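You operate a simulated robot arm through the tools that you are given. There is no shell and no other tool. Be economical: measure what you need, move in short steps, check, and stop when the job is done.

You are at the controls of a simulated robot arm. One attempt, no reset.

JOB
Blow the dust off roller 62 from the spares drawer at the nozzle; put it on the orange mat.
Fine: air on for it and off again; shut the drawer; the other rollers stay.

The check looks at the end state, three seconds after you hand in, the way a careful person would. Anything else that was tipped, shoved, dropped, spilled or broken makes it a failure.

ROBOT AND FRAMES
A 7-joint arm with a two-finger parallel gripper on a trunk, on a base that drives. Base frame: it is fixed to the floor where the robot stands at the start and does not move with it; the origin is under the middle of the robot, x ahead of it, y to its left, z up; the surface under the hand at the start is at about z = 870. Readings come in mm, degrees, newtons and seconds.
Its first joint turns from -166.0 to 166.0 degrees. Places, roughly: air switch [800, -200, 900]; bar dial [800, -300, 900]; spares drawer [600, 400, 800]; top of the orange mat [700, 0, 900]. Payload 3.43 kg.
The tool frame sits at the grasp point between the pads (the TCP): z along the fingers, y along the line on which they close. The tips reach 34 mm beyond it. The gripper opens to 128 mm. The fingers are 24 mm wide and 12 mm thick; the gripper's body (48 by 130 mm) begins 96 mm behind the TCP.
Orientation is that of the tool frame in the base frame, as a unit quaternion [w, x, y, z]. With the fingers straight down and closing along the base's y, the tool's x points along the base's -x, its y along +y and its z along -z.

CONTROLS
- The arm moves only by the tool play_rows. Its argument "series" is a list of rows, each an object (a shift or turn left out is 0, a gripper value left out holds the last) with "dp": the shift along the base's x, y, z in units of 250 mm (1.0 is 250 mm), a list of three; "delta_rot": the turn, a rotation vector about the base's x, y, z in units of 60 degrees (1.0 is 60 degrees), a list of three; "jaw": the closure, from 0 (fully open) to 1 (shut). In form: [{"dp": [dx, dy, dz], "delta_rot": [rx, ry, rz], "jaw": jaw}, ...]. A call has 1 to 8 rows; each row is the pose to reach, as a shift and turn from the pose commanded when the call began. A call with a number of a shift or a turn outside -1 to 1 is refused whole. Each row takes 0.2 s and may step no farther than 50 mm and 8.6 degrees from the row before; otherwise, or with a gripper value out of range, the whole call is refused. A pose out of reach is approached as far as the arm can. The call stops where the force on the tool passes 40 N (or 10 N more than at its start, if that is more) or the arm is blocked; 0.2 s more then pass. Each finger travels about 153 mm/s and halts on what it meets, pressing with about 36 N; the grip force reading is that of the motor and also rises with nothing between the fingers. The clock runs only during rows and for 0.2 s after the last one: add rows that repeat a pose to give the fingers time. It gives the time, the measured TCP pose, the force on the tool (base axes), the opening and the grip force at its end, in the units of the frame above (readings bear some noise), with the torque about the TCP (base axes, N m) and any sound that the robot's microphone picked up.
- Cameras (640 x 400 px; columns grow to the right, rows downward): "scene" is now at [189.9, 232.7, 1360]; the picture's right is [-0.03, -1.00, 0.00], its down [-0.73, 0.02, -0.69] and it looks along [0.69, -0.02, -0.73] (base axes); focal length 214 px, centre (320, 200). "wrist" rides on the gripper at [76, -11, -160] in the tool frame; the picture's right is [0.15, 0.99, 0.00], its down [-0.88, 0.13, -0.46] and it looks along [-0.45, 0.07, 0.89] (tool axes); focal length 234 px, centre (320, 200). There is no depth. A picture from a camera that has moved, and an enlarged one, comes with that camera's place and axes in the base frame and with its lens. The place of the scene camera against the robot may be out by one fixed shift of up to 18 mm in any direction.
- grab_frame(camera): a new picture of that camera. The clock stands still meanwhile.
- steer(legs): drives the robot by 1 to 6 legs, each [ahead, turn to the left] in mm and degrees, along the robot's own axes; the way and the turn of a leg run together, so that a leg with both is an arc; at most 1500 mm and 180 degrees a leg. The arm and the cameras ride along, it lands a little off, and it stops where it bumps. It gives what a move gives.
- turn_head(pan, tilt): turns the head with the scene camera to pan (to the left, within 120 degrees either way) and tilt (down, from -29 to 69), counted from straight ahead of the robot. It gives what a move gives.
- zoom(camera, box): a new picture of the part [left, top, right, bottom] of that camera's present view, enlarged. The clock stands still meanwhile.
- hand_in(): hands the job in; it is judged then, once.

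Work in short steps. Places have to be worked out from the pictures, the camera data and where the tool is seen: move nearer, look again, correct. Check each grasp and each placing, and mend what went wrong. You have 120 turns and 90 pictures in all, those below and enlarged ones among them. Open the gripper and draw the arm clear of the work before you hand the job in, unless the task says otherwise; then end with one line.

The tools are called after "Emit:" by a JSON object that holds its "op" and its "data". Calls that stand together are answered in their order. play_rows: Moves the arm, as the interface text tells. Its arguments: {"type":"object","properties":{"series":{"type":"array"}},"required":["series"]} The other tools are called the same way: steer (legs) drives the base; turn_head (pan, tilt) turns the head that bears the scene camera; grab_frame (camera) takes a picture; zoom (camera, box) takes an enlarged picture of a part of a camera's view; hand_in () hands the job in.

At the start:

```text
time: 0.0
tool_pos: [659.7, -103.7, 1187.3]
tcp_rot: [-0.001, 0.001, 1.0, 0.0]
wrist_force: [-0.6, -0.3, 0.1]
wrist_torque: [0.0, 0.03, -0.03]
grip_width: 128.1
grip_force: 0.1
robot x, y, heading: [-0.4, 5.9, 0.0]
head pan, tilt: [-1.6, 45.9]
```

scene: 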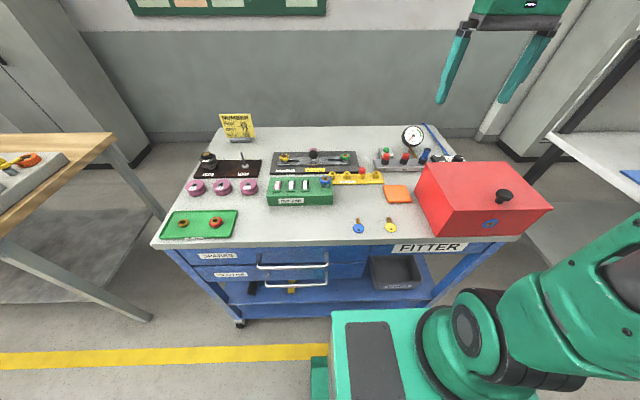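
wrist: 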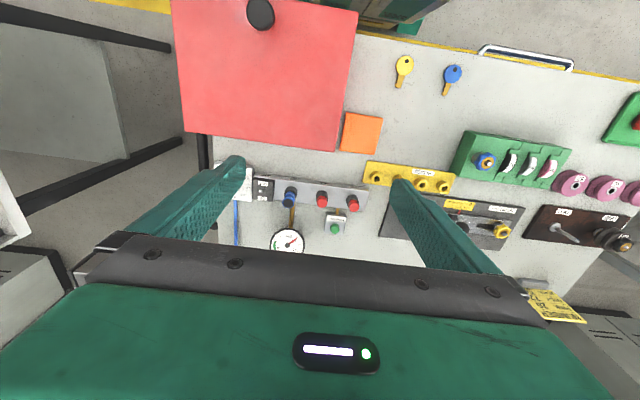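

The scene shows a bench with a drawer (SPARES), a note, a pressure gauge, and switches. I'll zoom in on the details first.

Emit:
{"op": "zoom", "data": {"camera": "scene", "box": [340, 110, 500, 210]}}

Emit:
{"op": "zoom", "data": {"camera": "scene", "box": [180, 100, 380, 225]}}

Emit:
{"op": "zoom", "data": {"camera": "scene", "box": [150, 200, 350, 325]}}

Emit:
{"op": "zoom", "data": {"camera": "wrist", "box": [200, 100, 400, 260]}}

```text
4.00 times, centred on (420, 160) of scene
camera zoom: at [189.9, 232.7, 1360.0], right [-0.03, -1.0, 0.0], down [-0.73, 0.02, -0.69], along [0.69, -0.02, -0.73], focal length 858 px, centre (-80, 360)
```

zoom: 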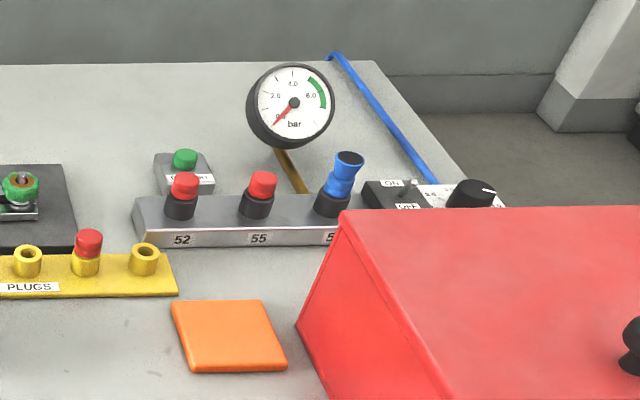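

```text
3.20 times, centred on (280, 162) of scene
camera zoom: at [189.9, 232.7, 1360.0], right [-0.03, -1.0, 0.0], down [-0.73, 0.02, -0.69], along [0.69, -0.02, -0.73], focal length 686 px, centre (448, 320)
```

zoom: 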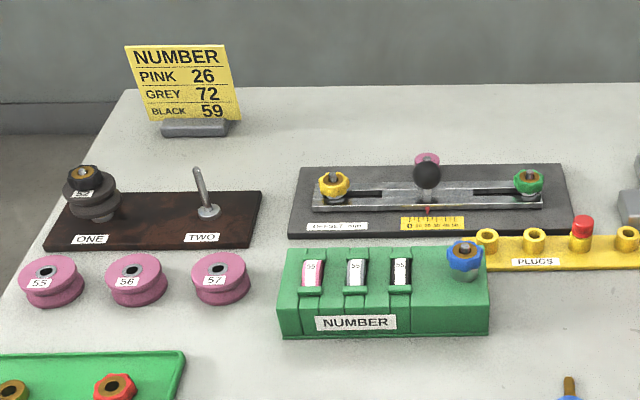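

```text
3.20 times, centred on (250, 262) of scene
camera zoom: at [189.9, 232.7, 1360.0], right [-0.03, -1.0, 0.0], down [-0.73, 0.02, -0.69], along [0.69, -0.02, -0.73], focal length 686 px, centre (544, 0)
```

zoom: 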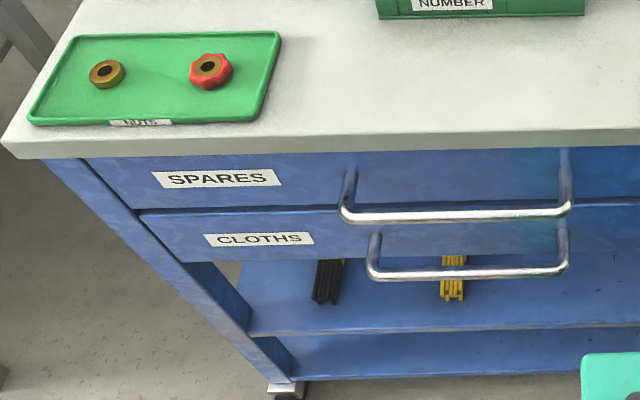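

```text
2.50 times, centred on (300, 180) of wrist
camera zoom: at [583.7, -113.9, 1346.2], right [-0.14, 0.99, 0.0], down [0.88, 0.13, 0.45], along [0.45, 0.07, -0.89], focal length 585 px, centre (370, 250)
```

zoom: 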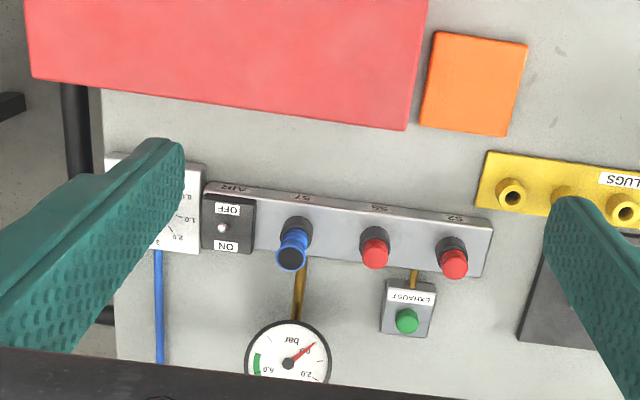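

I'll check the space behind the robot before backing off so I can pull the drawer.

Emit:
{"op": "turn_head", "data": {"pan": 120, "tilt": 30}}

Emit:
{"op": "grab_frame", "data": {"camera": "scene"}}

Emit:
{"op": "turn_head", "data": {"pan": -1.6, "tilt": 45.9}}

```text
time: 2.0
tool_pos: [644.5, -103.7, 1194.9]
tcp_rot: [0.006, 0.0, 1.0, 0.0]
wrist_force: [-0.4, 0.5, 0.0]
wrist_torque: [0.01, -0.02, 0.0]
grip_width: 128.0
grip_force: 0.2
robot x, y, heading: [1.2, 6.9, 0.1]
head pan, tilt: [120.0, 30.0]
```

```text
83 pictures are left
camera scene: at [64.5, 313.2, 1385.5], right [0.87, 0.5, -0.01], down [0.24, -0.43, -0.87], along [-0.44, 0.75, -0.49], focal length 214 px, centre (320, 200)
```

scene: 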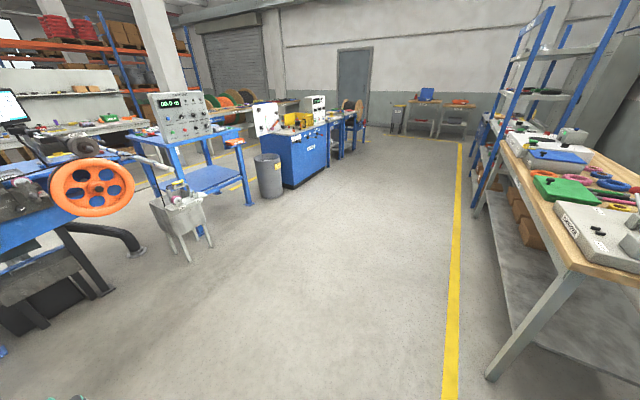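

```text
time: 4.0
tool_pos: [643.5, -104.1, 1194.6]
tcp_rot: [0.007, 0.001, 1.0, 0.0]
wrist_force: [0.2, -0.4, -0.9]
wrist_torque: [-0.03, 0.01, 0.02]
grip_width: 128.1
grip_force: 0.1
robot x, y, heading: [-1.1, 6.2, -0.1]
head pan, tilt: [-1.6, 45.9]
```

The floor behind is clear. I'll back the base 260 mm so the opened drawer stays within reach.

Emit:
{"op": "steer", "data": {"legs": [[-260, 0]]}}

Emit:
{"op": "grab_frame", "data": {"camera": "scene"}}

```text
time: 5.9
tool_pos: [378.0, -101.2, 1194.7]
tcp_rot: [0.006, -0.002, 1.0, 0.0]
wrist_force: [-0.5, 0.0, 0.3]
wrist_torque: [-0.01, 0.01, 0.02]
grip_width: 128.0
grip_force: 0.1
robot x, y, heading: [-267.3, 6.1, 0.3]
head pan, tilt: [-1.6, 45.9]
```

```text
82 pictures are left
camera scene: at [-78.4, 233.3, 1359.9], right [-0.02, -1.0, 0.0], down [-0.73, 0.02, -0.69], along [0.69, -0.02, -0.73], focal length 214 px, centre (320, 200)
```

scene: 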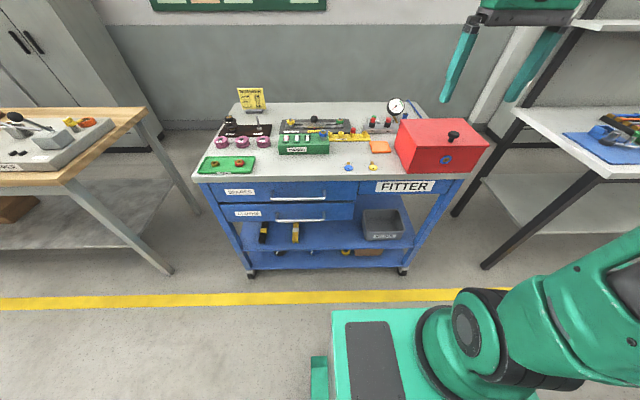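

Zooming on the drawer handles for location.

Emit:
{"op": "zoom", "data": {"camera": "scene", "box": [220, 165, 348, 245]}}

```text
5.00 times, centred on (284, 205) of scene
camera zoom: at [-78.4, 233.3, 1359.9], right [-0.02, -1.0, 0.0], down [-0.73, 0.02, -0.69], along [0.69, -0.02, -0.73], focal length 1072 px, centre (500, 175)
```

zoom: 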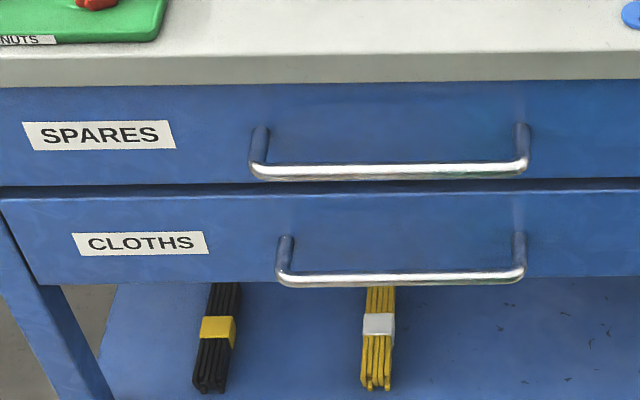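

Triangulating the two views puts the SPARES bar at about (474, 300, 782), with a ~35 mm gap behind it. I'll move over it while turning the hand 90° so it closes along x.

Emit:
{"op": "play_rows", "data": {"series": [{"dp": [0.024, 0.1, 0], "delta_rot": [0, 0, 0.094], "jaw": 0.4}, {"dp": [0.048, 0.2, 0], "delta_rot": [0, 0, 0.188]}, {"dp": [0.072, 0.3, 0], "delta_rot": [0, 0, 0.281]}, {"dp": [0.096, 0.4, 0], "delta_rot": [0, 0, 0.375]}, {"dp": [0.12, 0.5, 0], "delta_rot": [0, 0, 0.469]}, {"dp": [0.144, 0.6, 0], "delta_rot": [0, 0, 0.5625]}, {"dp": [0.168, 0.7, 0], "delta_rot": [0, 0, 0.656]}, {"dp": [0.192, 0.8, 0], "delta_rot": [0, 0, 0.75]}]}}

Emit:
{"op": "play_rows", "data": {"series": [{"dp": [0.024, 0.1, -0.1], "delta_rot": [0, 0, 0.094]}, {"dp": [0.048, 0.2, -0.2], "delta_rot": [0, 0, 0.188]}, {"dp": [0.072, 0.3, -0.3], "delta_rot": [0, 0, 0.281]}, {"dp": [0.096, 0.4, -0.4], "delta_rot": [0, 0, 0.375]}, {"dp": [0.12, 0.5, -0.5], "delta_rot": [0, 0, 0.469]}, {"dp": [0.144, 0.6, -0.6], "delta_rot": [0, 0, 0.5625]}, {"dp": [0.168, 0.7, -0.7], "delta_rot": [0, 0, 0.656]}, {"dp": [0.192, 0.8, -0.8], "delta_rot": [0, 0, 0.75]}]}}

Emit:
{"op": "grab_frame", "data": {"camera": "wrist"}}

Emit:
{"op": "grab_frame", "data": {"camera": "scene"}}

```text
time: 7.7
tool_pos: [409.5, 98.6, 1202.2]
tcp_rot: [0.012, -0.384, 0.923, 0.004]
wrist_force: [0.7, 0.0, -0.3]
wrist_torque: [0.02, -0.03, -0.02]
grip_width: 76.7
grip_force: 0.1
robot x, y, heading: [-266.4, 7.2, 0.4]
head pan, tilt: [-1.6, 45.9]
```

```text
time: 9.5
tool_pos: [457.6, 298.1, 1002.2]
tcp_rot: [-0.009, 0.709, -0.705, -0.009]
wrist_force: [0.7, -0.2, 0.6]
wrist_torque: [0.05, 0.0, 0.01]
grip_width: 76.8
grip_force: 0.1
robot x, y, heading: [-264.9, 3.7, 0.1]
head pan, tilt: [-1.6, 45.9]
```

```text
80 pictures are left
camera wrist: at [469.9, 220.1, 1160.1], right [-0.99, -0.15, 0.0], down [-0.13, 0.87, 0.48], along [-0.07, 0.47, -0.88], focal length 234 px, centre (320, 200)
```

wrist: 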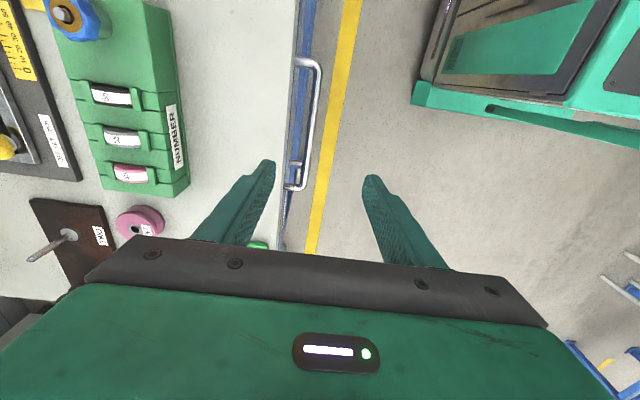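

```text
79 pictures are left
camera scene: at [-78.5, 233.1, 1360.0], right [-0.02, -1.0, 0.0], down [-0.73, 0.02, -0.69], along [0.69, -0.02, -0.73], focal length 214 px, centre (320, 200)
```

scene: 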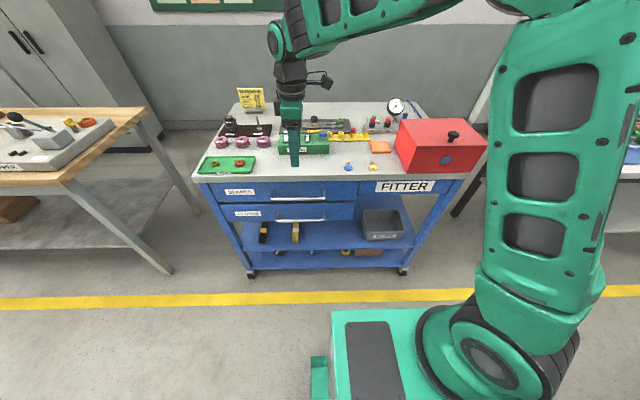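

Emit:
{"op": "zoom", "data": {"camera": "wrist", "box": [260, 40, 388, 120]}}

Emit:
{"op": "zoom", "data": {"camera": "wrist", "box": [260, 120, 388, 200]}}

```text
5.00 times, centred on (324, 80) of wrist
camera zoom: at [469.9, 220.1, 1160.1], right [-0.99, -0.15, 0.0], down [-0.13, 0.87, 0.48], along [-0.07, 0.47, -0.88], focal length 1171 px, centre (300, 800)
```

zoom: 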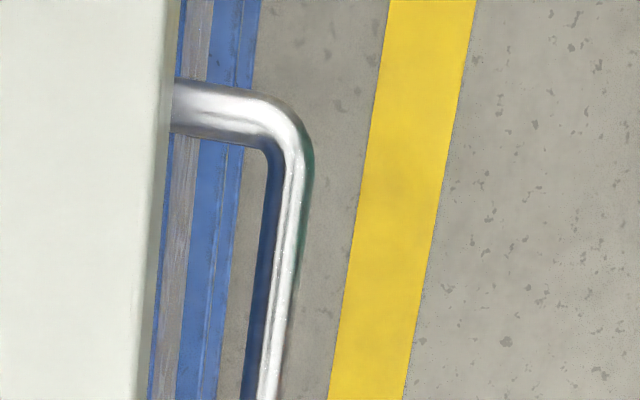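

```text
5.00 times, centred on (324, 160) of wrist
camera zoom: at [469.9, 220.1, 1160.1], right [-0.99, -0.15, 0.0], down [-0.13, 0.87, 0.48], along [-0.07, 0.47, -0.88], focal length 1171 px, centre (300, 400)
```

zoom: 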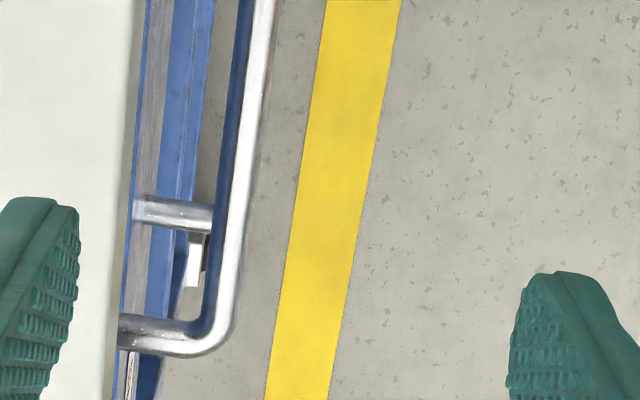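

Refined: bar at x≈475 (Ø12), bench edge at x≈502, so the rear finger should sit between. I set the width to 37 mm, TCP x≈467, and go down to just above the bench top level to check.

Emit:
{"op": "play_rows", "data": {"series": [{"dp": [0.02, 0, 0], "jaw": 0.711}, {"dp": [0.038, 0, -0.1]}, {"dp": [0.038, 0, -0.2]}, {"dp": [0.038, 0, -0.3]}, {"dp": [0.038, 0, -0.34]}, {"dp": [0.038, 0, -0.34]}]}}

Emit:
{"op": "grab_frame", "data": {"camera": "wrist"}}

```text
time: 10.9
tool_pos: [467.9, 297.6, 918.1]
tcp_rot: [-0.009, 0.708, -0.706, -0.01]
wrist_force: [-0.2, -0.4, 0.7]
wrist_torque: [0.01, 0.04, 0.0]
grip_width: 36.9
grip_force: 0.1
robot x, y, heading: [-265.2, 5.1, 0.4]
head pan, tilt: [-1.6, 45.9]
```

```text
76 pictures are left
camera wrist: at [479.2, 219.0, 1074.8], right [-0.99, -0.15, 0.0], down [-0.13, 0.87, 0.48], along [-0.07, 0.47, -0.88], focal length 234 px, centre (320, 200)
```

wrist: 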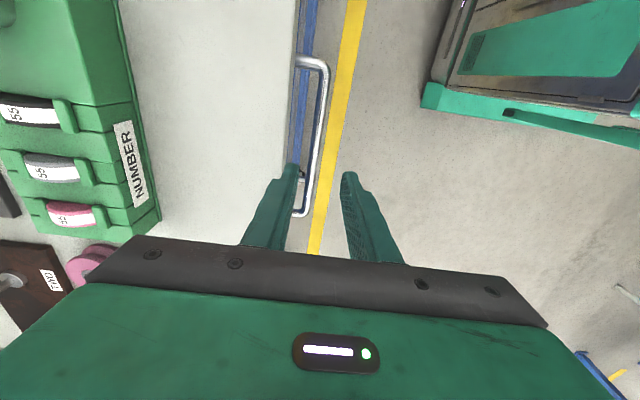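

Aligned. Lowering between the bar and the bench edge; the force stop guards.

Emit:
{"op": "play_rows", "data": {"series": [{"dp": [0, 0, -0.08]}, {"dp": [0, 0, -0.16]}, {"dp": [0, 0, -0.24]}, {"dp": [0, 0, -0.32]}, {"dp": [0, 0, -0.4]}, {"dp": [0, 0, -0.46]}, {"dp": [0, 0, -0.46]}]}}

Emit:
{"op": "grab_frame", "data": {"camera": "wrist"}}

```text
time: 12.5
tool_pos: [468.7, 298.8, 801.4]
tcp_rot: [-0.008, 0.708, -0.706, -0.01]
wrist_force: [-1.1, 0.4, -0.3]
wrist_torque: [-0.02, -0.04, -0.04]
grip_width: 36.2
grip_force: 0.0
robot x, y, heading: [-264.5, 3.3, 0.4]
head pan, tilt: [-1.6, 45.9]
```

```text
75 pictures are left
camera wrist: at [479.8, 220.3, 959.5], right [-0.99, -0.15, 0.0], down [-0.13, 0.87, 0.48], along [-0.07, 0.47, -0.88], focal length 234 px, centre (320, 200)
```

wrist: 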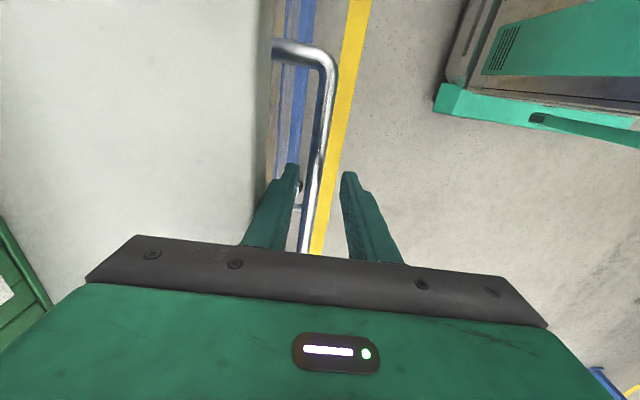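

The bar is between the fingers. Close on it and pull slowly toward −x.

Emit:
{"op": "play_rows", "data": {"series": [{"dp": [0.02, 0, 0], "jaw": 0.711}, {"dp": [0.02, 0, 0], "jaw": 0.95}, {"dp": [0.02, 0, 0]}, {"dp": [-0.03, 0, 0]}, {"dp": [-0.1, 0, 0]}, {"dp": [-0.2, 0, 0]}, {"dp": [-0.3, 0, 0]}, {"dp": [-0.4, 0, 0]}]}}

Emit:
{"op": "grab_frame", "data": {"camera": "scene"}}

```text
time: 14.3
tool_pos: [366.5, 299.3, 802.6]
tcp_rot: [-0.009, 0.708, -0.706, -0.008]
wrist_force: [-0.3, -5.7, 12.2]
wrist_torque: [-1.04, 0.14, 0.38]
grip_width: 13.8
grip_force: 45.1
robot x, y, heading: [-266.4, 6.8, 0.0]
head pan, tilt: [-1.6, 45.9]
```

```text
74 pictures are left
camera scene: at [-78.5, 233.1, 1360.0], right [-0.02, -1.0, 0.0], down [-0.73, 0.02, -0.69], along [0.69, -0.02, -0.73], focal length 214 px, centre (320, 200)
```

scene: 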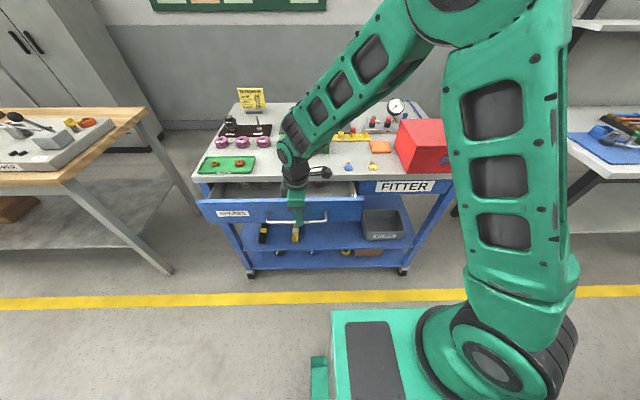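

Drawer is opening; pull further.

Emit:
{"op": "play_rows", "data": {"series": [{"dp": [-0.1, 0, 0]}, {"dp": [-0.2, 0, 0]}, {"dp": [-0.3, 0, 0]}, {"dp": [-0.4, 0, 0]}, {"dp": [-0.48, 0, 0]}, {"dp": [-0.56, 0, 0]}]}}

Emit:
{"op": "grab_frame", "data": {"camera": "scene"}}

```text
time: 15.7
tool_pos: [228.1, 298.9, 802.1]
tcp_rot: [-0.008, 0.709, -0.705, -0.01]
wrist_force: [-1.2, 5.3, 21.1]
wrist_torque: [-0.13, 0.13, 0.26]
grip_width: 13.7
grip_force: 45.3
robot x, y, heading: [-270.9, 3.5, 0.1]
head pan, tilt: [-1.6, 45.9]
```

```text
73 pictures are left
camera scene: at [-78.8, 233.2, 1360.0], right [-0.02, -1.0, 0.0], down [-0.73, 0.02, -0.69], along [0.69, -0.02, -0.73], focal length 214 px, centre (320, 200)
```

scene: 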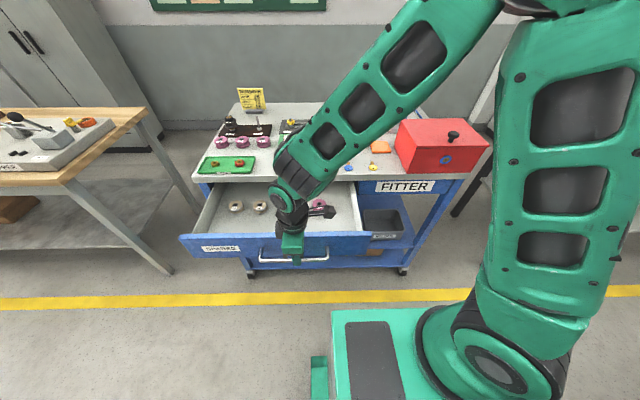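

Open far enough (~245 mm) and rollers are visible. Release the bar and rise.

Emit:
{"op": "play_rows", "data": {"series": [{"dp": [0, 0, 0], "jaw": 0.74}, {"dp": [0, 0, 0]}, {"dp": [0, 0, 0.15]}, {"dp": [0, 0, 0.34]}, {"dp": [0, 0, 0.54]}, {"dp": [0, 0, 0.74]}, {"dp": [0.1, 0, 0.9]}, {"dp": [0.2, 0, 1.0], "jaw": 0.5}]}}

Emit:
{"op": "grab_frame", "data": {"camera": "scene"}}

Emit:
{"op": "grab_frame", "data": {"camera": "wrist"}}

```text
time: 17.5
tool_pos: [279.8, 296.8, 1053.5]
tcp_rot: [-0.008, 0.708, -0.706, -0.009]
wrist_force: [0.6, 0.7, 0.3]
wrist_torque: [0.03, -0.02, 0.01]
grip_width: 64.0
grip_force: 0.0
robot x, y, heading: [-267.7, 6.0, 0.3]
head pan, tilt: [-1.6, 45.9]
```

```text
72 pictures are left
camera scene: at [-78.6, 233.4, 1359.9], right [-0.02, -1.0, 0.0], down [-0.73, 0.02, -0.69], along [0.69, -0.02, -0.73], focal length 214 px, centre (320, 200)
```

scene: 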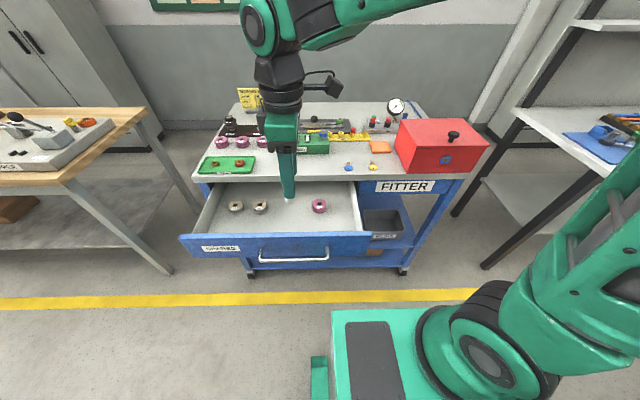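

```text
71 pictures are left
camera wrist: at [291.2, 218.0, 1210.9], right [-0.99, -0.15, 0.0], down [-0.13, 0.87, 0.48], along [-0.07, 0.47, -0.88], focal length 234 px, centre (320, 200)
```

wrist: 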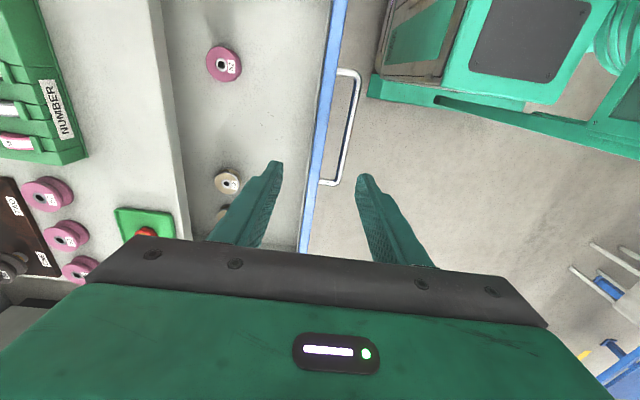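

Read the roller labels.

Emit:
{"op": "zoom", "data": {"camera": "wrist", "box": [190, 30, 270, 80]}}

Emit:
{"op": "zoom", "data": {"camera": "wrist", "box": [195, 160, 259, 200]}}

Emit:
{"op": "zoom", "data": {"camera": "scene", "box": [210, 180, 338, 260]}}

```text
8.00 times, centred on (230, 55) of wrist
camera zoom: at [291.2, 218.0, 1210.9], right [-0.99, -0.15, 0.0], down [-0.13, 0.87, 0.48], along [-0.07, 0.47, -0.88], focal length 1873 px, centre (1040, 1360)
```

zoom: 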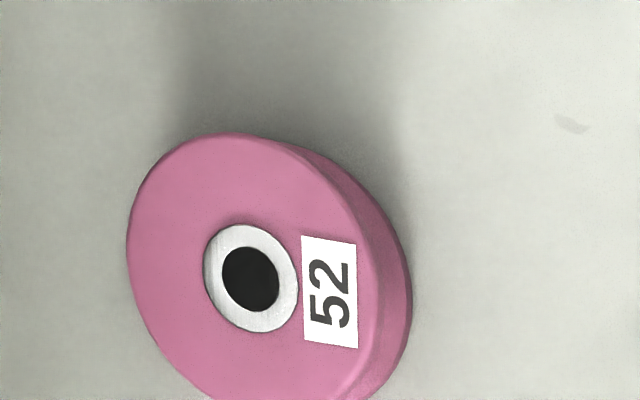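

```text
10.00 times, centred on (227, 180) of wrist
camera zoom: at [291.2, 218.0, 1210.9], right [-0.99, -0.15, 0.0], down [-0.13, 0.87, 0.48], along [-0.07, 0.47, -0.88], focal length 2342 px, centre (1250, 400)
```

zoom: 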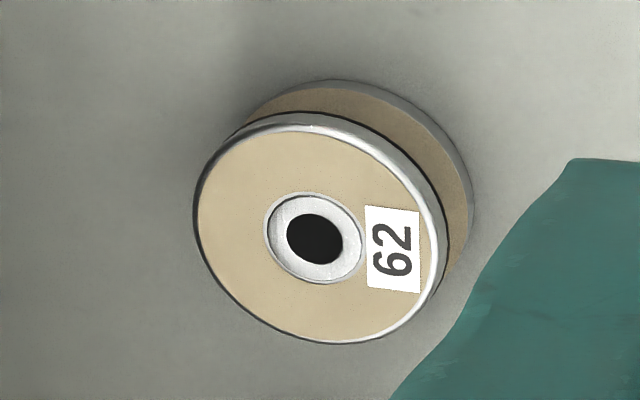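

```text
5.00 times, centred on (274, 220) of scene
camera zoom: at [-78.6, 233.4, 1359.9], right [-0.02, -1.0, 0.0], down [-0.73, 0.02, -0.69], along [0.69, -0.02, -0.73], focal length 1072 px, centre (550, 100)
```

zoom: 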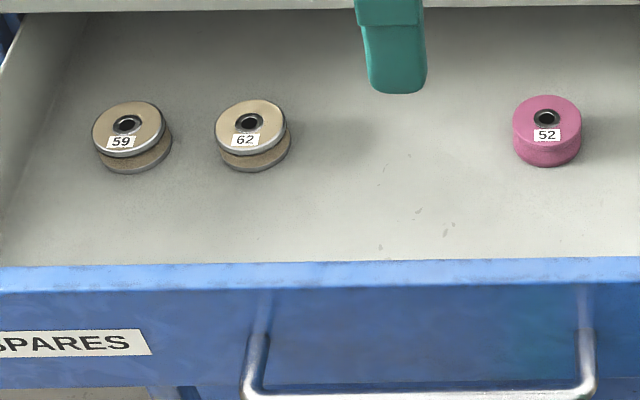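

Roller 62 is the middle one, at about (450, 438), top z≈779. I'll turn the hand back (closing along y) and go above it.

Emit:
{"op": "play_rows", "data": {"series": [{"dp": [0.05, 0.04, 0], "delta_rot": [0, 0, -0.125], "jaw": 0.5}, {"dp": [0.1, 0.08, 0], "delta_rot": [0, 0, -0.25]}, {"dp": [0.15, 0.12, 0], "delta_rot": [0, 0, -0.375]}, {"dp": [0.2, 0.16, 0], "delta_rot": [0, 0, -0.5]}, {"dp": [0.25, 0.2, 0], "delta_rot": [0, 0, -0.625]}, {"dp": [0.3, 0.24, 0], "delta_rot": [0, 0, -0.75]}, {"dp": [0.35, 0.28, 0], "delta_rot": [0, 0, -0.86]}]}}

Emit:
{"op": "play_rows", "data": {"series": [{"dp": [0.06, 0.06, -0.05], "delta_rot": [0, 0, -0.125]}, {"dp": [0.12, 0.12, -0.1], "delta_rot": [0, 0, -0.25]}, {"dp": [0.18, 0.17, -0.15], "delta_rot": [0, 0, -0.375]}, {"dp": [0.24, 0.22, -0.2], "delta_rot": [0, 0, -0.5]}, {"dp": [0.29, 0.26, -0.3], "delta_rot": [0, 0, -0.63]}, {"dp": [0.33, 0.285, -0.4], "delta_rot": [0, 0, -0.65]}, {"dp": [0.33, 0.285, -0.5], "delta_rot": [0, 0, -0.65]}]}}

Emit:
{"op": "grab_frame", "data": {"camera": "wrist"}}

```text
time: 19.1
tool_pos: [364.8, 368.3, 1054.6]
tcp_rot: [0.012, -0.329, 0.944, 0.004]
wrist_force: [-0.4, -0.3, -0.1]
wrist_torque: [-0.02, 0.0, 0.02]
grip_width: 64.0
grip_force: 0.0
robot x, y, heading: [-268.9, 5.2, 0.4]
head pan, tilt: [-1.6, 45.9]
```

```text
time: 20.7
tool_pos: [447.6, 438.4, 929.1]
tcp_rot: [0.013, 0.005, 1.0, 0.0]
wrist_force: [-0.2, 0.0, 0.2]
wrist_torque: [0.01, -0.01, -0.01]
grip_width: 63.8
grip_force: 0.1
robot x, y, heading: [-266.4, 1.2, 0.6]
head pan, tilt: [-1.6, 45.9]
```

```text
67 pictures are left
camera wrist: at [367.7, 428.7, 1086.1], right [-0.14, 0.99, 0.0], down [0.87, 0.12, 0.48], along [0.47, 0.06, -0.88], focal length 234 px, centre (320, 200)
```

wrist: 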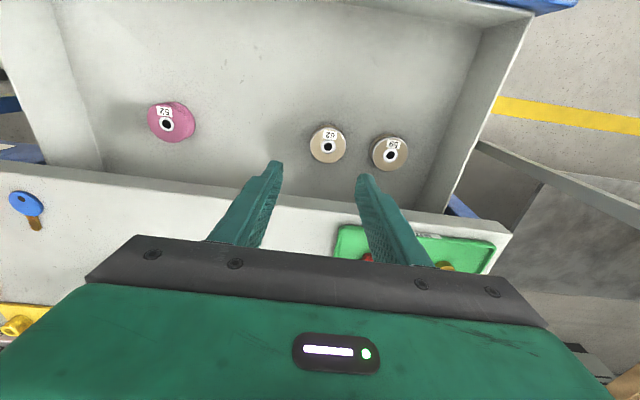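

Emit:
{"op": "zoom", "data": {"camera": "wrist", "box": [280, 110, 440, 210]}}

```text
4.00 times, centred on (360, 160) of wrist
camera zoom: at [367.7, 428.7, 1086.1], right [-0.14, 0.99, 0.0], down [0.87, 0.12, 0.48], along [0.47, 0.06, -0.88], focal length 937 px, centre (160, 360)
```

zoom: 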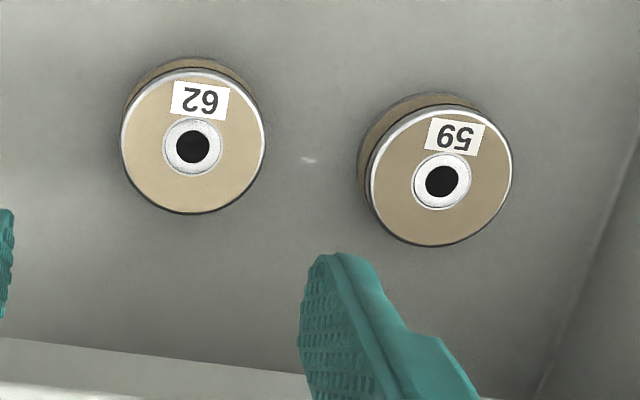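

Diameter ≈49 mm, refined centre ≈(449, 447). Shift and lower partly, then recheck.

Emit:
{"op": "play_rows", "data": {"series": [{"dp": [0.0, 0.032, -0.08], "jaw": 0.45}, {"dp": [0.0, 0.036, -0.18]}, {"dp": [0.0, 0.036, -0.28]}, {"dp": [0.0, 0.036, -0.28]}]}}

Emit:
{"op": "zoom", "data": {"camera": "wrist", "box": [220, 90, 440, 228]}}

```text
time: 21.7
tool_pos: [447.9, 448.3, 859.1]
tcp_rot: [0.012, 0.004, 1.0, 0.001]
wrist_force: [-0.1, -0.6, -0.2]
wrist_torque: [-0.01, 0.01, 0.01]
grip_width: 70.6
grip_force: 0.0
robot x, y, heading: [-265.7, 6.9, 0.5]
head pan, tilt: [-1.6, 45.9]
```

```text
2.90 times, centred on (330, 159) of wrist
camera zoom: at [369.2, 438.2, 1015.9], right [-0.14, 0.99, 0.0], down [0.87, 0.12, 0.48], along [0.47, 0.06, -0.88], focal length 679 px, centre (291, 319)
```

zoom: 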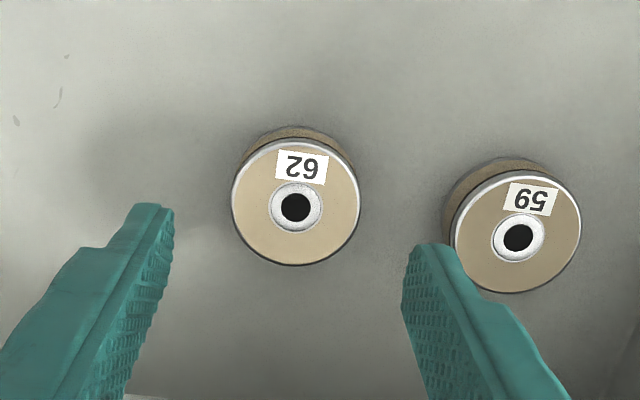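

Centred. Lower to TCP z≈790 and close.

Emit:
{"op": "play_rows", "data": {"series": [{"dp": [0.002, 0.004, -0.1]}, {"dp": [0.002, 0.004, -0.2]}, {"dp": [0.002, 0.004, -0.28]}, {"dp": [0.002, 0.004, -0.28]}]}}

Emit:
{"op": "zoom", "data": {"camera": "wrist", "box": [220, 70, 440, 228]}}

```text
time: 22.7
tool_pos: [448.7, 450.8, 787.8]
tcp_rot: [0.012, 0.003, 1.0, -0.001]
wrist_force: [0.1, 0.4, 0.5]
wrist_torque: [0.01, -0.01, 0.01]
grip_width: 70.2
grip_force: 0.0
robot x, y, heading: [-269.3, 5.8, 0.2]
head pan, tilt: [-1.6, 45.9]
```

```text
2.53 times, centred on (330, 149) of wrist
camera zoom: at [369.0, 441.0, 945.7], right [-0.14, 0.99, 0.0], down [0.87, 0.12, 0.48], along [0.47, 0.06, -0.88], focal length 593 px, centre (295, 329)
```

zoom: 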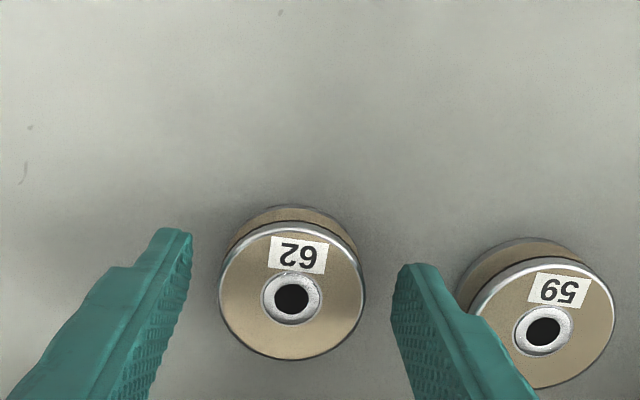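

Well aligned; close and lift slightly.

Emit:
{"op": "play_rows", "data": {"series": [{"dp": [0, 0, 0], "jaw": 0.7}, {"dp": [0, 0, 0], "jaw": 0.7}, {"dp": [0, 0, 0], "jaw": 0.7}, {"dp": [0, 0, 0.04]}, {"dp": [0, 0, 0.12]}, {"dp": [0, 0, 0.2]}]}}

Emit:
{"op": "grab_frame", "data": {"camera": "wrist"}}

```text
time: 24.1
tool_pos: [447.8, 450.9, 837.4]
tcp_rot: [0.013, 0.003, 1.0, 0.0]
wrist_force: [0.1, 0.4, -1.8]
wrist_torque: [0.01, 0.04, -0.01]
grip_width: 51.1
grip_force: 35.7
robot x, y, heading: [-266.8, 4.2, 0.2]
head pan, tilt: [-1.6, 45.9]
```

```text
63 pictures are left
camera wrist: at [369.1, 441.2, 995.6], right [-0.14, 0.99, 0.0], down [0.87, 0.12, 0.48], along [0.47, 0.06, -0.88], focal length 234 px, centre (320, 200)
```

wrist: 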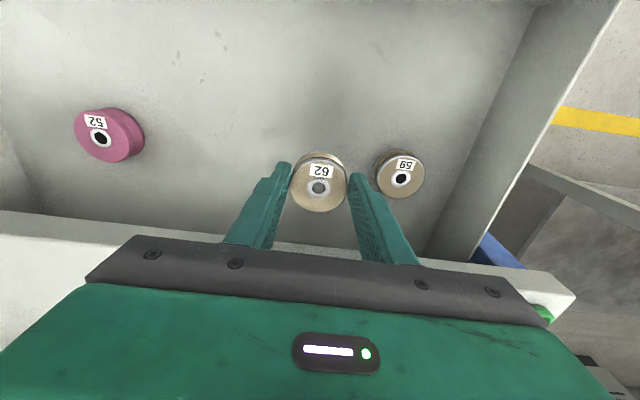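

Roller is held (51 mm). I'll raise it and set it temporarily on a free bench spot (570, 300), to free the hand for shutting the drawer.

Emit:
{"op": "play_rows", "data": {"series": [{"dp": [0, 0, 0.18]}, {"dp": [0, 0, 0.36]}, {"dp": [0, 0, 0.54]}, {"dp": [0.08, -0.1, 0.54]}, {"dp": [0.18, -0.22, 0.54]}, {"dp": [0.28, -0.35, 0.54]}, {"dp": [0.38, -0.48, 0.54]}, {"dp": [0.488, -0.604, 0.54]}]}}

Emit:
{"op": "play_rows", "data": {"series": [{"dp": [0, 0, 0]}, {"dp": [0, 0, -0.1]}, {"dp": [0, 0, -0.18]}, {"dp": [0, 0, -0.18]}]}}

Emit:
{"op": "grab_frame", "data": {"camera": "wrist"}}

Emit:
{"op": "grab_frame", "data": {"camera": "scene"}}

```text
time: 25.9
tool_pos: [569.2, 299.9, 971.2]
tcp_rot: [0.012, 0.003, 1.0, 0.0]
wrist_force: [-1.0, 0.4, -1.1]
wrist_torque: [-0.03, -0.04, -0.01]
grip_width: 51.1
grip_force: 35.9
robot x, y, heading: [-265.6, 4.0, 0.6]
head pan, tilt: [-1.6, 45.9]
```

```text
time: 26.9
tool_pos: [569.3, 299.5, 925.1]
tcp_rot: [0.012, 0.004, 1.0, 0.0]
wrist_force: [-1.6, 0.0, -2.1]
wrist_torque: [0.02, 0.0, -0.02]
grip_width: 51.0
grip_force: 36.4
robot x, y, heading: [-267.4, 6.9, 0.3]
head pan, tilt: [-1.6, 45.9]
```

```text
62 pictures are left
camera wrist: at [489.3, 290.0, 1083.6], right [-0.14, 0.99, 0.0], down [0.87, 0.12, 0.48], along [0.47, 0.06, -0.88], focal length 234 px, centre (320, 200)
```

wrist: 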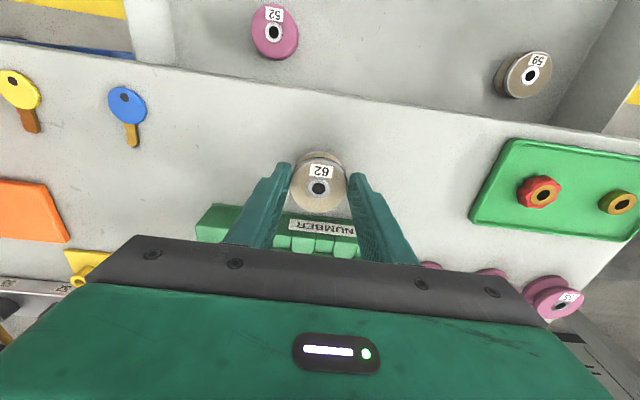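

```text
61 pictures are left
camera scene: at [-78.2, 233.4, 1359.9], right [-0.02, -1.0, 0.0], down [-0.73, 0.02, -0.69], along [0.69, -0.02, -0.73], focal length 214 px, centre (320, 200)
```

scene: 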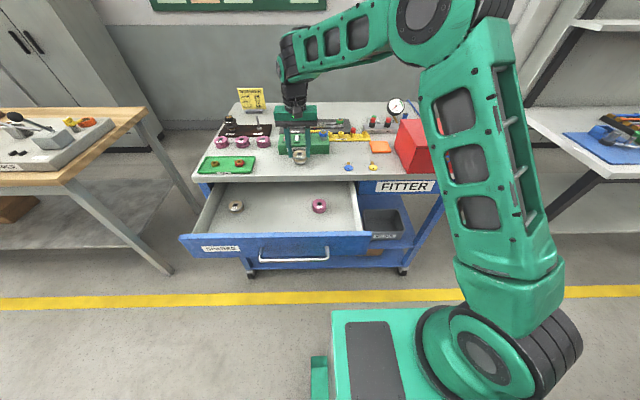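

Number box front is close (~x 605), so I'll shift 20 mm back and lower gently to contact.

Emit:
{"op": "play_rows", "data": {"series": [{"dp": [-0.04, 0, 0]}, {"dp": [-0.08, 0, 0]}, {"dp": [-0.08, 0, -0.04]}, {"dp": [-0.08, 0, -0.05]}, {"dp": [-0.08, 0, -0.06]}, {"dp": [-0.08, 0, -0.06]}]}}

```text
time: 28.3
tool_pos: [550.5, 299.6, 913.6]
tcp_rot: [0.012, 0.004, 1.0, 0.0]
wrist_force: [-1.6, 1.0, 6.8]
wrist_torque: [-0.05, 0.14, -0.04]
grip_width: 50.7
grip_force: 36.0
robot x, y, heading: [-266.5, 3.3, 0.3]
head pan, tilt: [-1.6, 45.9]
```

Contact felt at TCP z≈913 (roller bottom ≈43 below TCP). Release and rise.

Emit:
{"op": "play_rows", "data": {"series": [{"dp": [0, 0, 0.0], "jaw": 0.5}, {"dp": [0, 0, 0]}, {"dp": [0, 0, 0.12]}, {"dp": [0, 0, 0.3]}, {"dp": [0, 0, 0.48]}, {"dp": [-0.1, 0, 0.6]}]}}

Emit:
{"op": "grab_frame", "data": {"camera": "wrist"}}

```text
time: 29.7
tool_pos: [526.4, 300.6, 1059.0]
tcp_rot: [0.011, 0.005, 1.0, -0.001]
wrist_force: [0.1, -0.3, -1.3]
wrist_torque: [0.0, 0.05, -0.02]
grip_width: 63.7
grip_force: 0.0
robot x, y, heading: [-266.7, 7.1, 0.2]
head pan, tilt: [-1.6, 45.9]
```

```text
60 pictures are left
camera wrist: at [447.1, 290.3, 1217.3], right [-0.14, 0.99, 0.0], down [0.87, 0.12, 0.48], along [0.47, 0.06, -0.88], focal length 234 px, centre (320, 200)
```

wrist: 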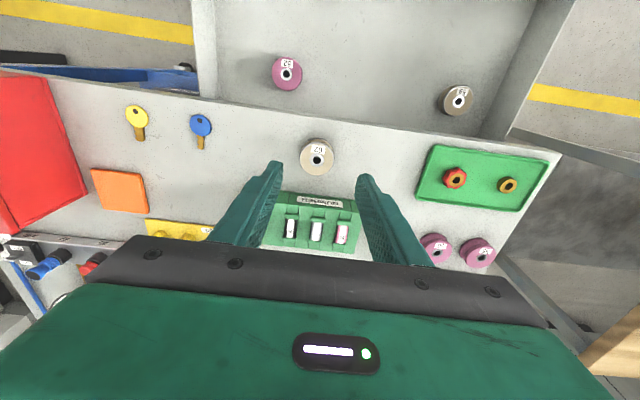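

Roller stands fine. Next: move back to in front of the drawer handle with closed fingers.

Emit:
{"op": "play_rows", "data": {"series": [{"dp": [-0.19, 0, 0], "jaw": 1.0}, {"dp": [-0.38, 0, 0]}, {"dp": [-0.57, 0, 0]}, {"dp": [-0.76, 0, 0]}, {"dp": [-0.95, 0, 0]}]}}

Emit:
{"op": "play_rows", "data": {"series": [{"dp": [-0.19, 0, 0]}, {"dp": [-0.38, 0, -0.04]}, {"dp": [-0.44, 0, -0.22]}, {"dp": [-0.45, 0, -0.41]}, {"dp": [-0.45, 0, -0.6]}, {"dp": [-0.45, 0, -0.6]}]}}

Emit:
{"op": "grab_frame", "data": {"camera": "scene"}}

Emit:
{"op": "grab_frame", "data": {"camera": "wrist"}}

```text
time: 30.9
tool_pos: [288.5, 296.8, 1060.8]
tcp_rot: [0.013, 0.003, 1.0, 0.0]
wrist_force: [-0.3, 0.0, -0.8]
wrist_torque: [0.01, 0.05, -0.01]
grip_width: 0.0
grip_force: 32.9
robot x, y, heading: [-263.4, 6.5, 0.3]
head pan, tilt: [-1.6, 45.9]
```

```text
time: 32.3
tool_pos: [175.0, 298.7, 911.2]
tcp_rot: [0.012, 0.003, 1.0, 0.0]
wrist_force: [-0.3, 0.4, 0.0]
wrist_torque: [0.0, -0.02, 0.01]
grip_width: 0.3
grip_force: 32.7
robot x, y, heading: [-266.3, 8.0, 0.4]
head pan, tilt: [-1.6, 45.9]
```

```text
59 pictures are left
camera scene: at [-78.5, 233.4, 1359.9], right [-0.02, -1.0, 0.0], down [-0.73, 0.02, -0.69], along [0.69, -0.02, -0.73], focal length 214 px, centre (320, 200)
```

scene: 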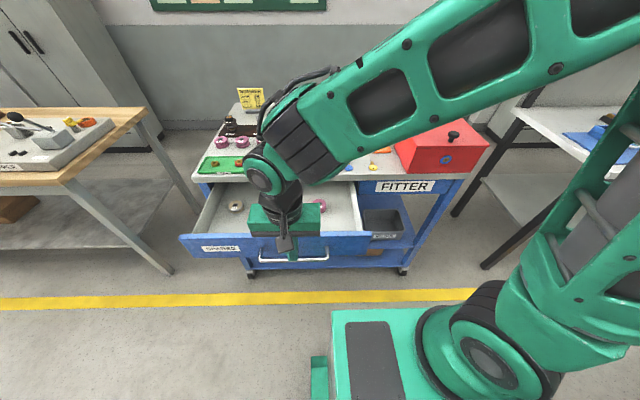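

```text
58 pictures are left
camera wrist: at [95.1, 288.9, 1068.1], right [-0.14, 0.99, 0.0], down [0.87, 0.12, 0.48], along [0.47, 0.06, -0.88], focal length 234 px, centre (320, 200)
```

wrist: 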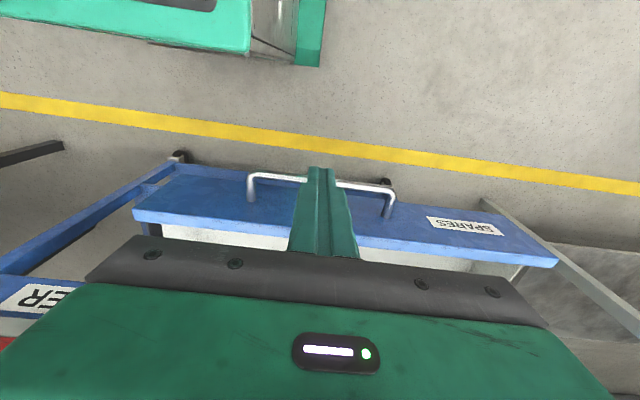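

Lower to handle height in front of the bar.

Emit:
{"op": "play_rows", "data": {"series": [{"dp": [0, 0, -0.15]}, {"dp": [0, 0, -0.3]}, {"dp": [0, 0, -0.44]}, {"dp": [0.1, 0, -0.44]}, {"dp": [0.2, 0, -0.44]}, {"dp": [0.3, 0, -0.44]}, {"dp": [0.4, 0, -0.44]}, {"dp": [0.5, 0, -0.44]}]}}

Emit:
{"op": "grab_frame", "data": {"camera": "scene"}}

```text
time: 34.1
tool_pos: [302.0, 298.3, 803.4]
tcp_rot: [0.011, 0.004, 1.0, 0.0]
wrist_force: [-0.8, -0.5, 0.8]
wrist_torque: [0.01, -0.05, -0.01]
grip_width: 0.0
grip_force: 33.1
robot x, y, heading: [-268.5, 7.3, 0.2]
head pan, tilt: [-1.6, 45.9]
```

```text
57 pictures are left
camera scene: at [-78.6, 233.4, 1359.9], right [-0.02, -1.0, 0.0], down [-0.73, 0.02, -0.69], along [0.69, -0.02, -0.73], focal length 214 px, centre (320, 200)
```

scene: 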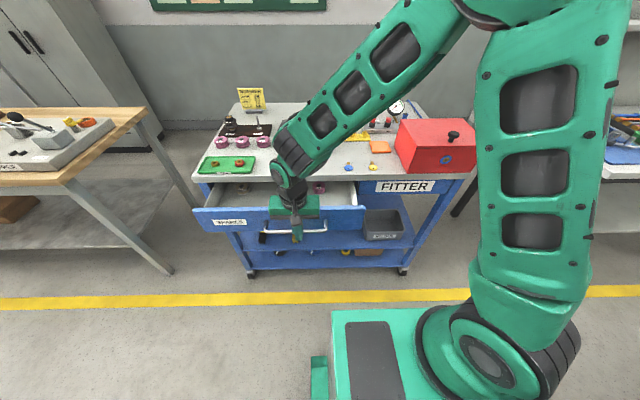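

Drawer moves in smoothly. Continue to shut it.

Emit:
{"op": "play_rows", "data": {"series": [{"dp": [0.1, 0, 0]}, {"dp": [0.2, 0, 0]}, {"dp": [0.3, 0, 0]}, {"dp": [0.4, 0, 0]}, {"dp": [0.5, 0, 0]}, {"dp": [0.57, 0, 0]}, {"dp": [0.61, 0, 0]}, {"dp": [0.64, 0, 0]}]}}

Emit:
{"op": "grab_frame", "data": {"camera": "scene"}}

```text
time: 35.9
tool_pos: [454.7, 299.2, 801.4]
tcp_rot: [0.008, 0.001, 1.0, -0.001]
wrist_force: [-35.6, -6.1, 11.1]
wrist_torque: [-0.36, 0.95, -0.04]
grip_width: 0.0
grip_force: 33.1
robot x, y, heading: [-264.3, 3.4, 0.3]
head pan, tilt: [-1.6, 45.9]
```

```text
56 pictures are left
camera scene: at [-79.9, 233.1, 1360.2], right [-0.02, -1.0, 0.0], down [-0.73, 0.02, -0.69], along [0.69, -0.02, -0.73], focal length 214 px, centre (320, 200)
```

scene: 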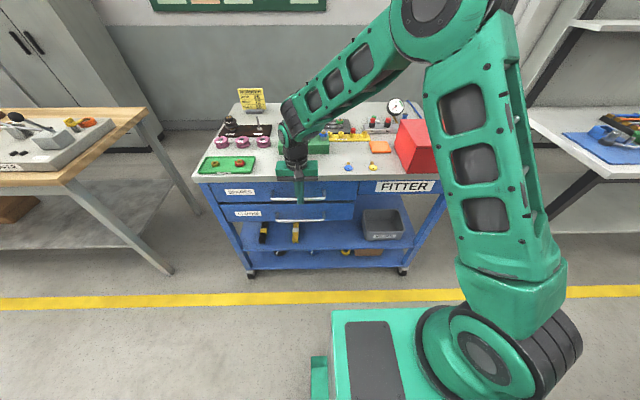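

The drawer is shut against its stop. Back off, rise, then drive forward to the start position.

Emit:
{"op": "play_rows", "data": {"series": [{"dp": [-0.1, 0, 0]}, {"dp": [-0.16, 0, 0.14]}, {"dp": [-0.16, 0, 0.33]}, {"dp": [-0.16, 0, 0.52]}, {"dp": [-0.16, 0, 0.71]}, {"dp": [-0.16, -0.1, 0.88]}, {"dp": [-0.16, -0.28, 0.95]}, {"dp": [-0.16, -0.46, 1.0]}]}}

Emit:
{"op": "play_rows", "data": {"series": [{"dp": [0, -0.19, 0.06]}, {"dp": [0, -0.38, 0.12]}, {"dp": [0, -0.57, 0.2]}, {"dp": [0, -0.76, 0.3]}, {"dp": [0, -0.95, 0.4]}]}}

Emit:
{"op": "steer", "data": {"legs": [[262, 0]]}}

Emit:
{"op": "grab_frame", "data": {"camera": "scene"}}

Emit:
{"op": "grab_frame", "data": {"camera": "wrist"}}

```text
time: 37.7
tool_pos: [424.6, 182.9, 1052.7]
tcp_rot: [0.013, 0.004, 1.0, 0.0]
wrist_force: [0.4, -0.9, -0.1]
wrist_torque: [-0.04, 0.02, 0.02]
grip_width: 0.0
grip_force: 32.5
robot x, y, heading: [-265.4, 6.5, 0.2]
head pan, tilt: [-1.6, 45.9]
```

```text
refused: row 3 steps farther than a row can; nothing moved
```

```text
time: 39.6
tool_pos: [686.4, 183.3, 1051.9]
tcp_rot: [0.012, 0.006, 1.0, -0.001]
wrist_force: [-1.6, 0.8, 0.1]
wrist_torque: [0.02, -0.02, -0.03]
grip_width: 0.0
grip_force: 32.9
robot x, y, heading: [-5.8, 4.8, -0.0]
head pan, tilt: [-1.6, 45.9]
```

```text
55 pictures are left
camera scene: at [183.8, 233.9, 1359.9], right [-0.03, -1.0, 0.0], down [-0.73, 0.02, -0.69], along [0.69, -0.02, -0.73], focal length 214 px, centre (320, 200)
```

scene: 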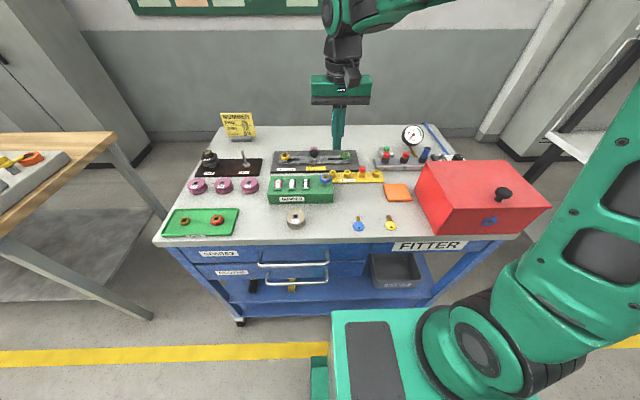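

```text
54 pictures are left
camera wrist: at [606.1, 173.5, 1209.9], right [-0.13, 0.99, 0.0], down [0.87, 0.12, 0.48], along [0.47, 0.06, -0.88], focal length 234 px, centre (320, 200)
```

wrist: 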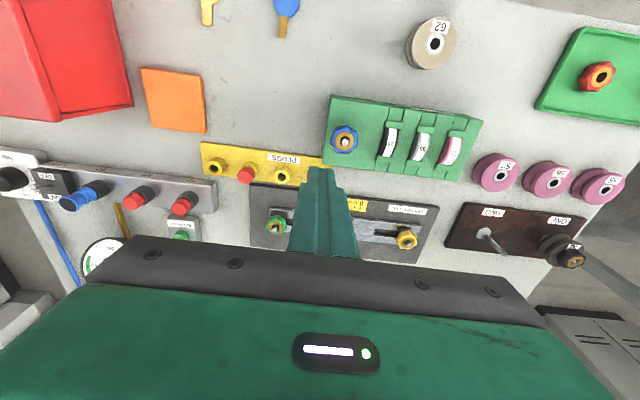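

Now move above the air unit to inspect switch, dial and gauge.

Emit:
{"op": "play_rows", "data": {"series": [{"dp": [0, -0.16, 0.08]}, {"dp": [0, -0.34, 0.12]}, {"dp": [0, -0.53, 0.14]}, {"dp": [0, -0.72, 0.14]}, {"dp": [0, -0.91, 0.14]}]}}

Emit:
{"op": "play_rows", "data": {"series": [{"dp": [0, -0.18, 0]}, {"dp": [0, -0.36, 0]}, {"dp": [0, -0.54, 0]}, {"dp": [0, -0.54, 0]}]}}

Emit:
{"op": "grab_frame", "data": {"camera": "wrist"}}

```text
time: 40.8
tool_pos: [673.8, -46.2, 1094.4]
tcp_rot: [0.018, 0.005, 1.0, -0.001]
wrist_force: [-1.3, 0.0, -0.1]
wrist_torque: [-0.04, -0.03, -0.03]
grip_width: 0.1
grip_force: 33.2
robot x, y, heading: [-4.6, 8.7, 0.2]
head pan, tilt: [-1.6, 45.9]
```

```text
time: 41.8
tool_pos: [673.3, -180.1, 1093.2]
tcp_rot: [0.019, 0.005, 1.0, 0.0]
wrist_force: [-0.6, -0.7, 0.7]
wrist_torque: [-0.04, -0.01, -0.03]
grip_width: 0.2
grip_force: 32.6
robot x, y, heading: [-3.4, 8.0, 0.1]
head pan, tilt: [-1.6, 45.9]
```

```text
53 pictures are left
camera wrist: at [591.3, -189.3, 1249.5], right [-0.14, 0.99, -0.01], down [0.86, 0.12, 0.49], along [0.48, 0.06, -0.87], focal length 234 px, centre (320, 200)
```

wrist: 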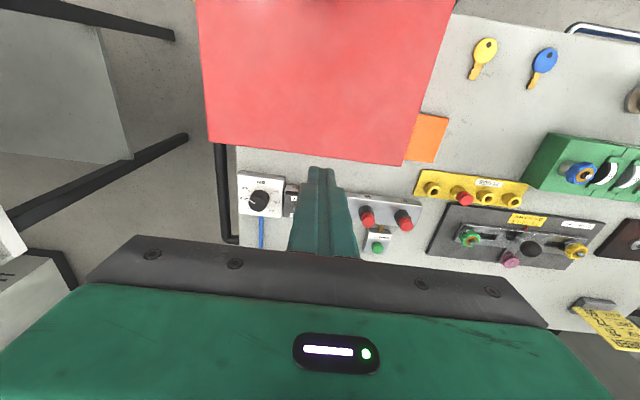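

Emit:
{"op": "zoom", "data": {"camera": "wrist", "box": [230, 160, 326, 220]}}

Emit:
{"op": "zoom", "data": {"camera": "scene", "box": [370, 115, 482, 185]}}

```text
6.67 times, centred on (278, 190) of wrist
camera zoom: at [591.3, -189.3, 1249.5], right [-0.14, 0.99, -0.01], down [0.86, 0.12, 0.49], along [0.48, 0.06, -0.87], focal length 1561 px, centre (600, 267)
```

zoom: 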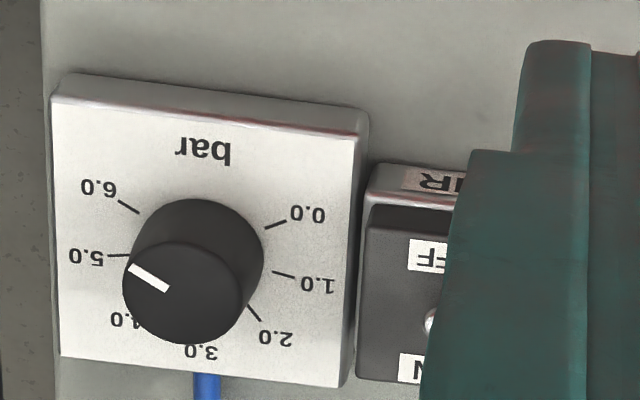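

```text
5.71 times, centred on (426, 150) of scene
camera zoom: at [183.7, 233.8, 1359.9], right [-0.03, -1.0, 0.0], down [-0.73, 0.02, -0.69], along [0.69, -0.02, -0.73], focal length 1226 px, centre (-286, 486)
```

zoom: 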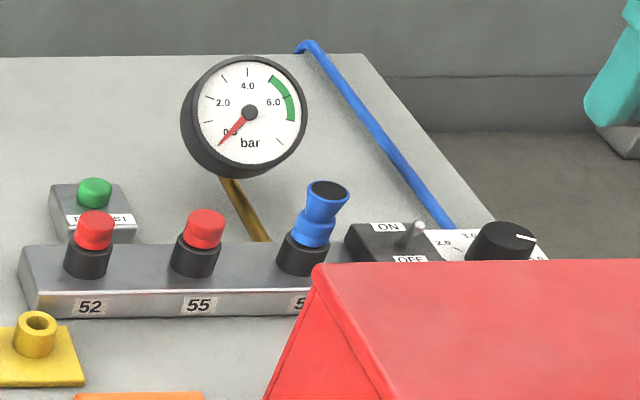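

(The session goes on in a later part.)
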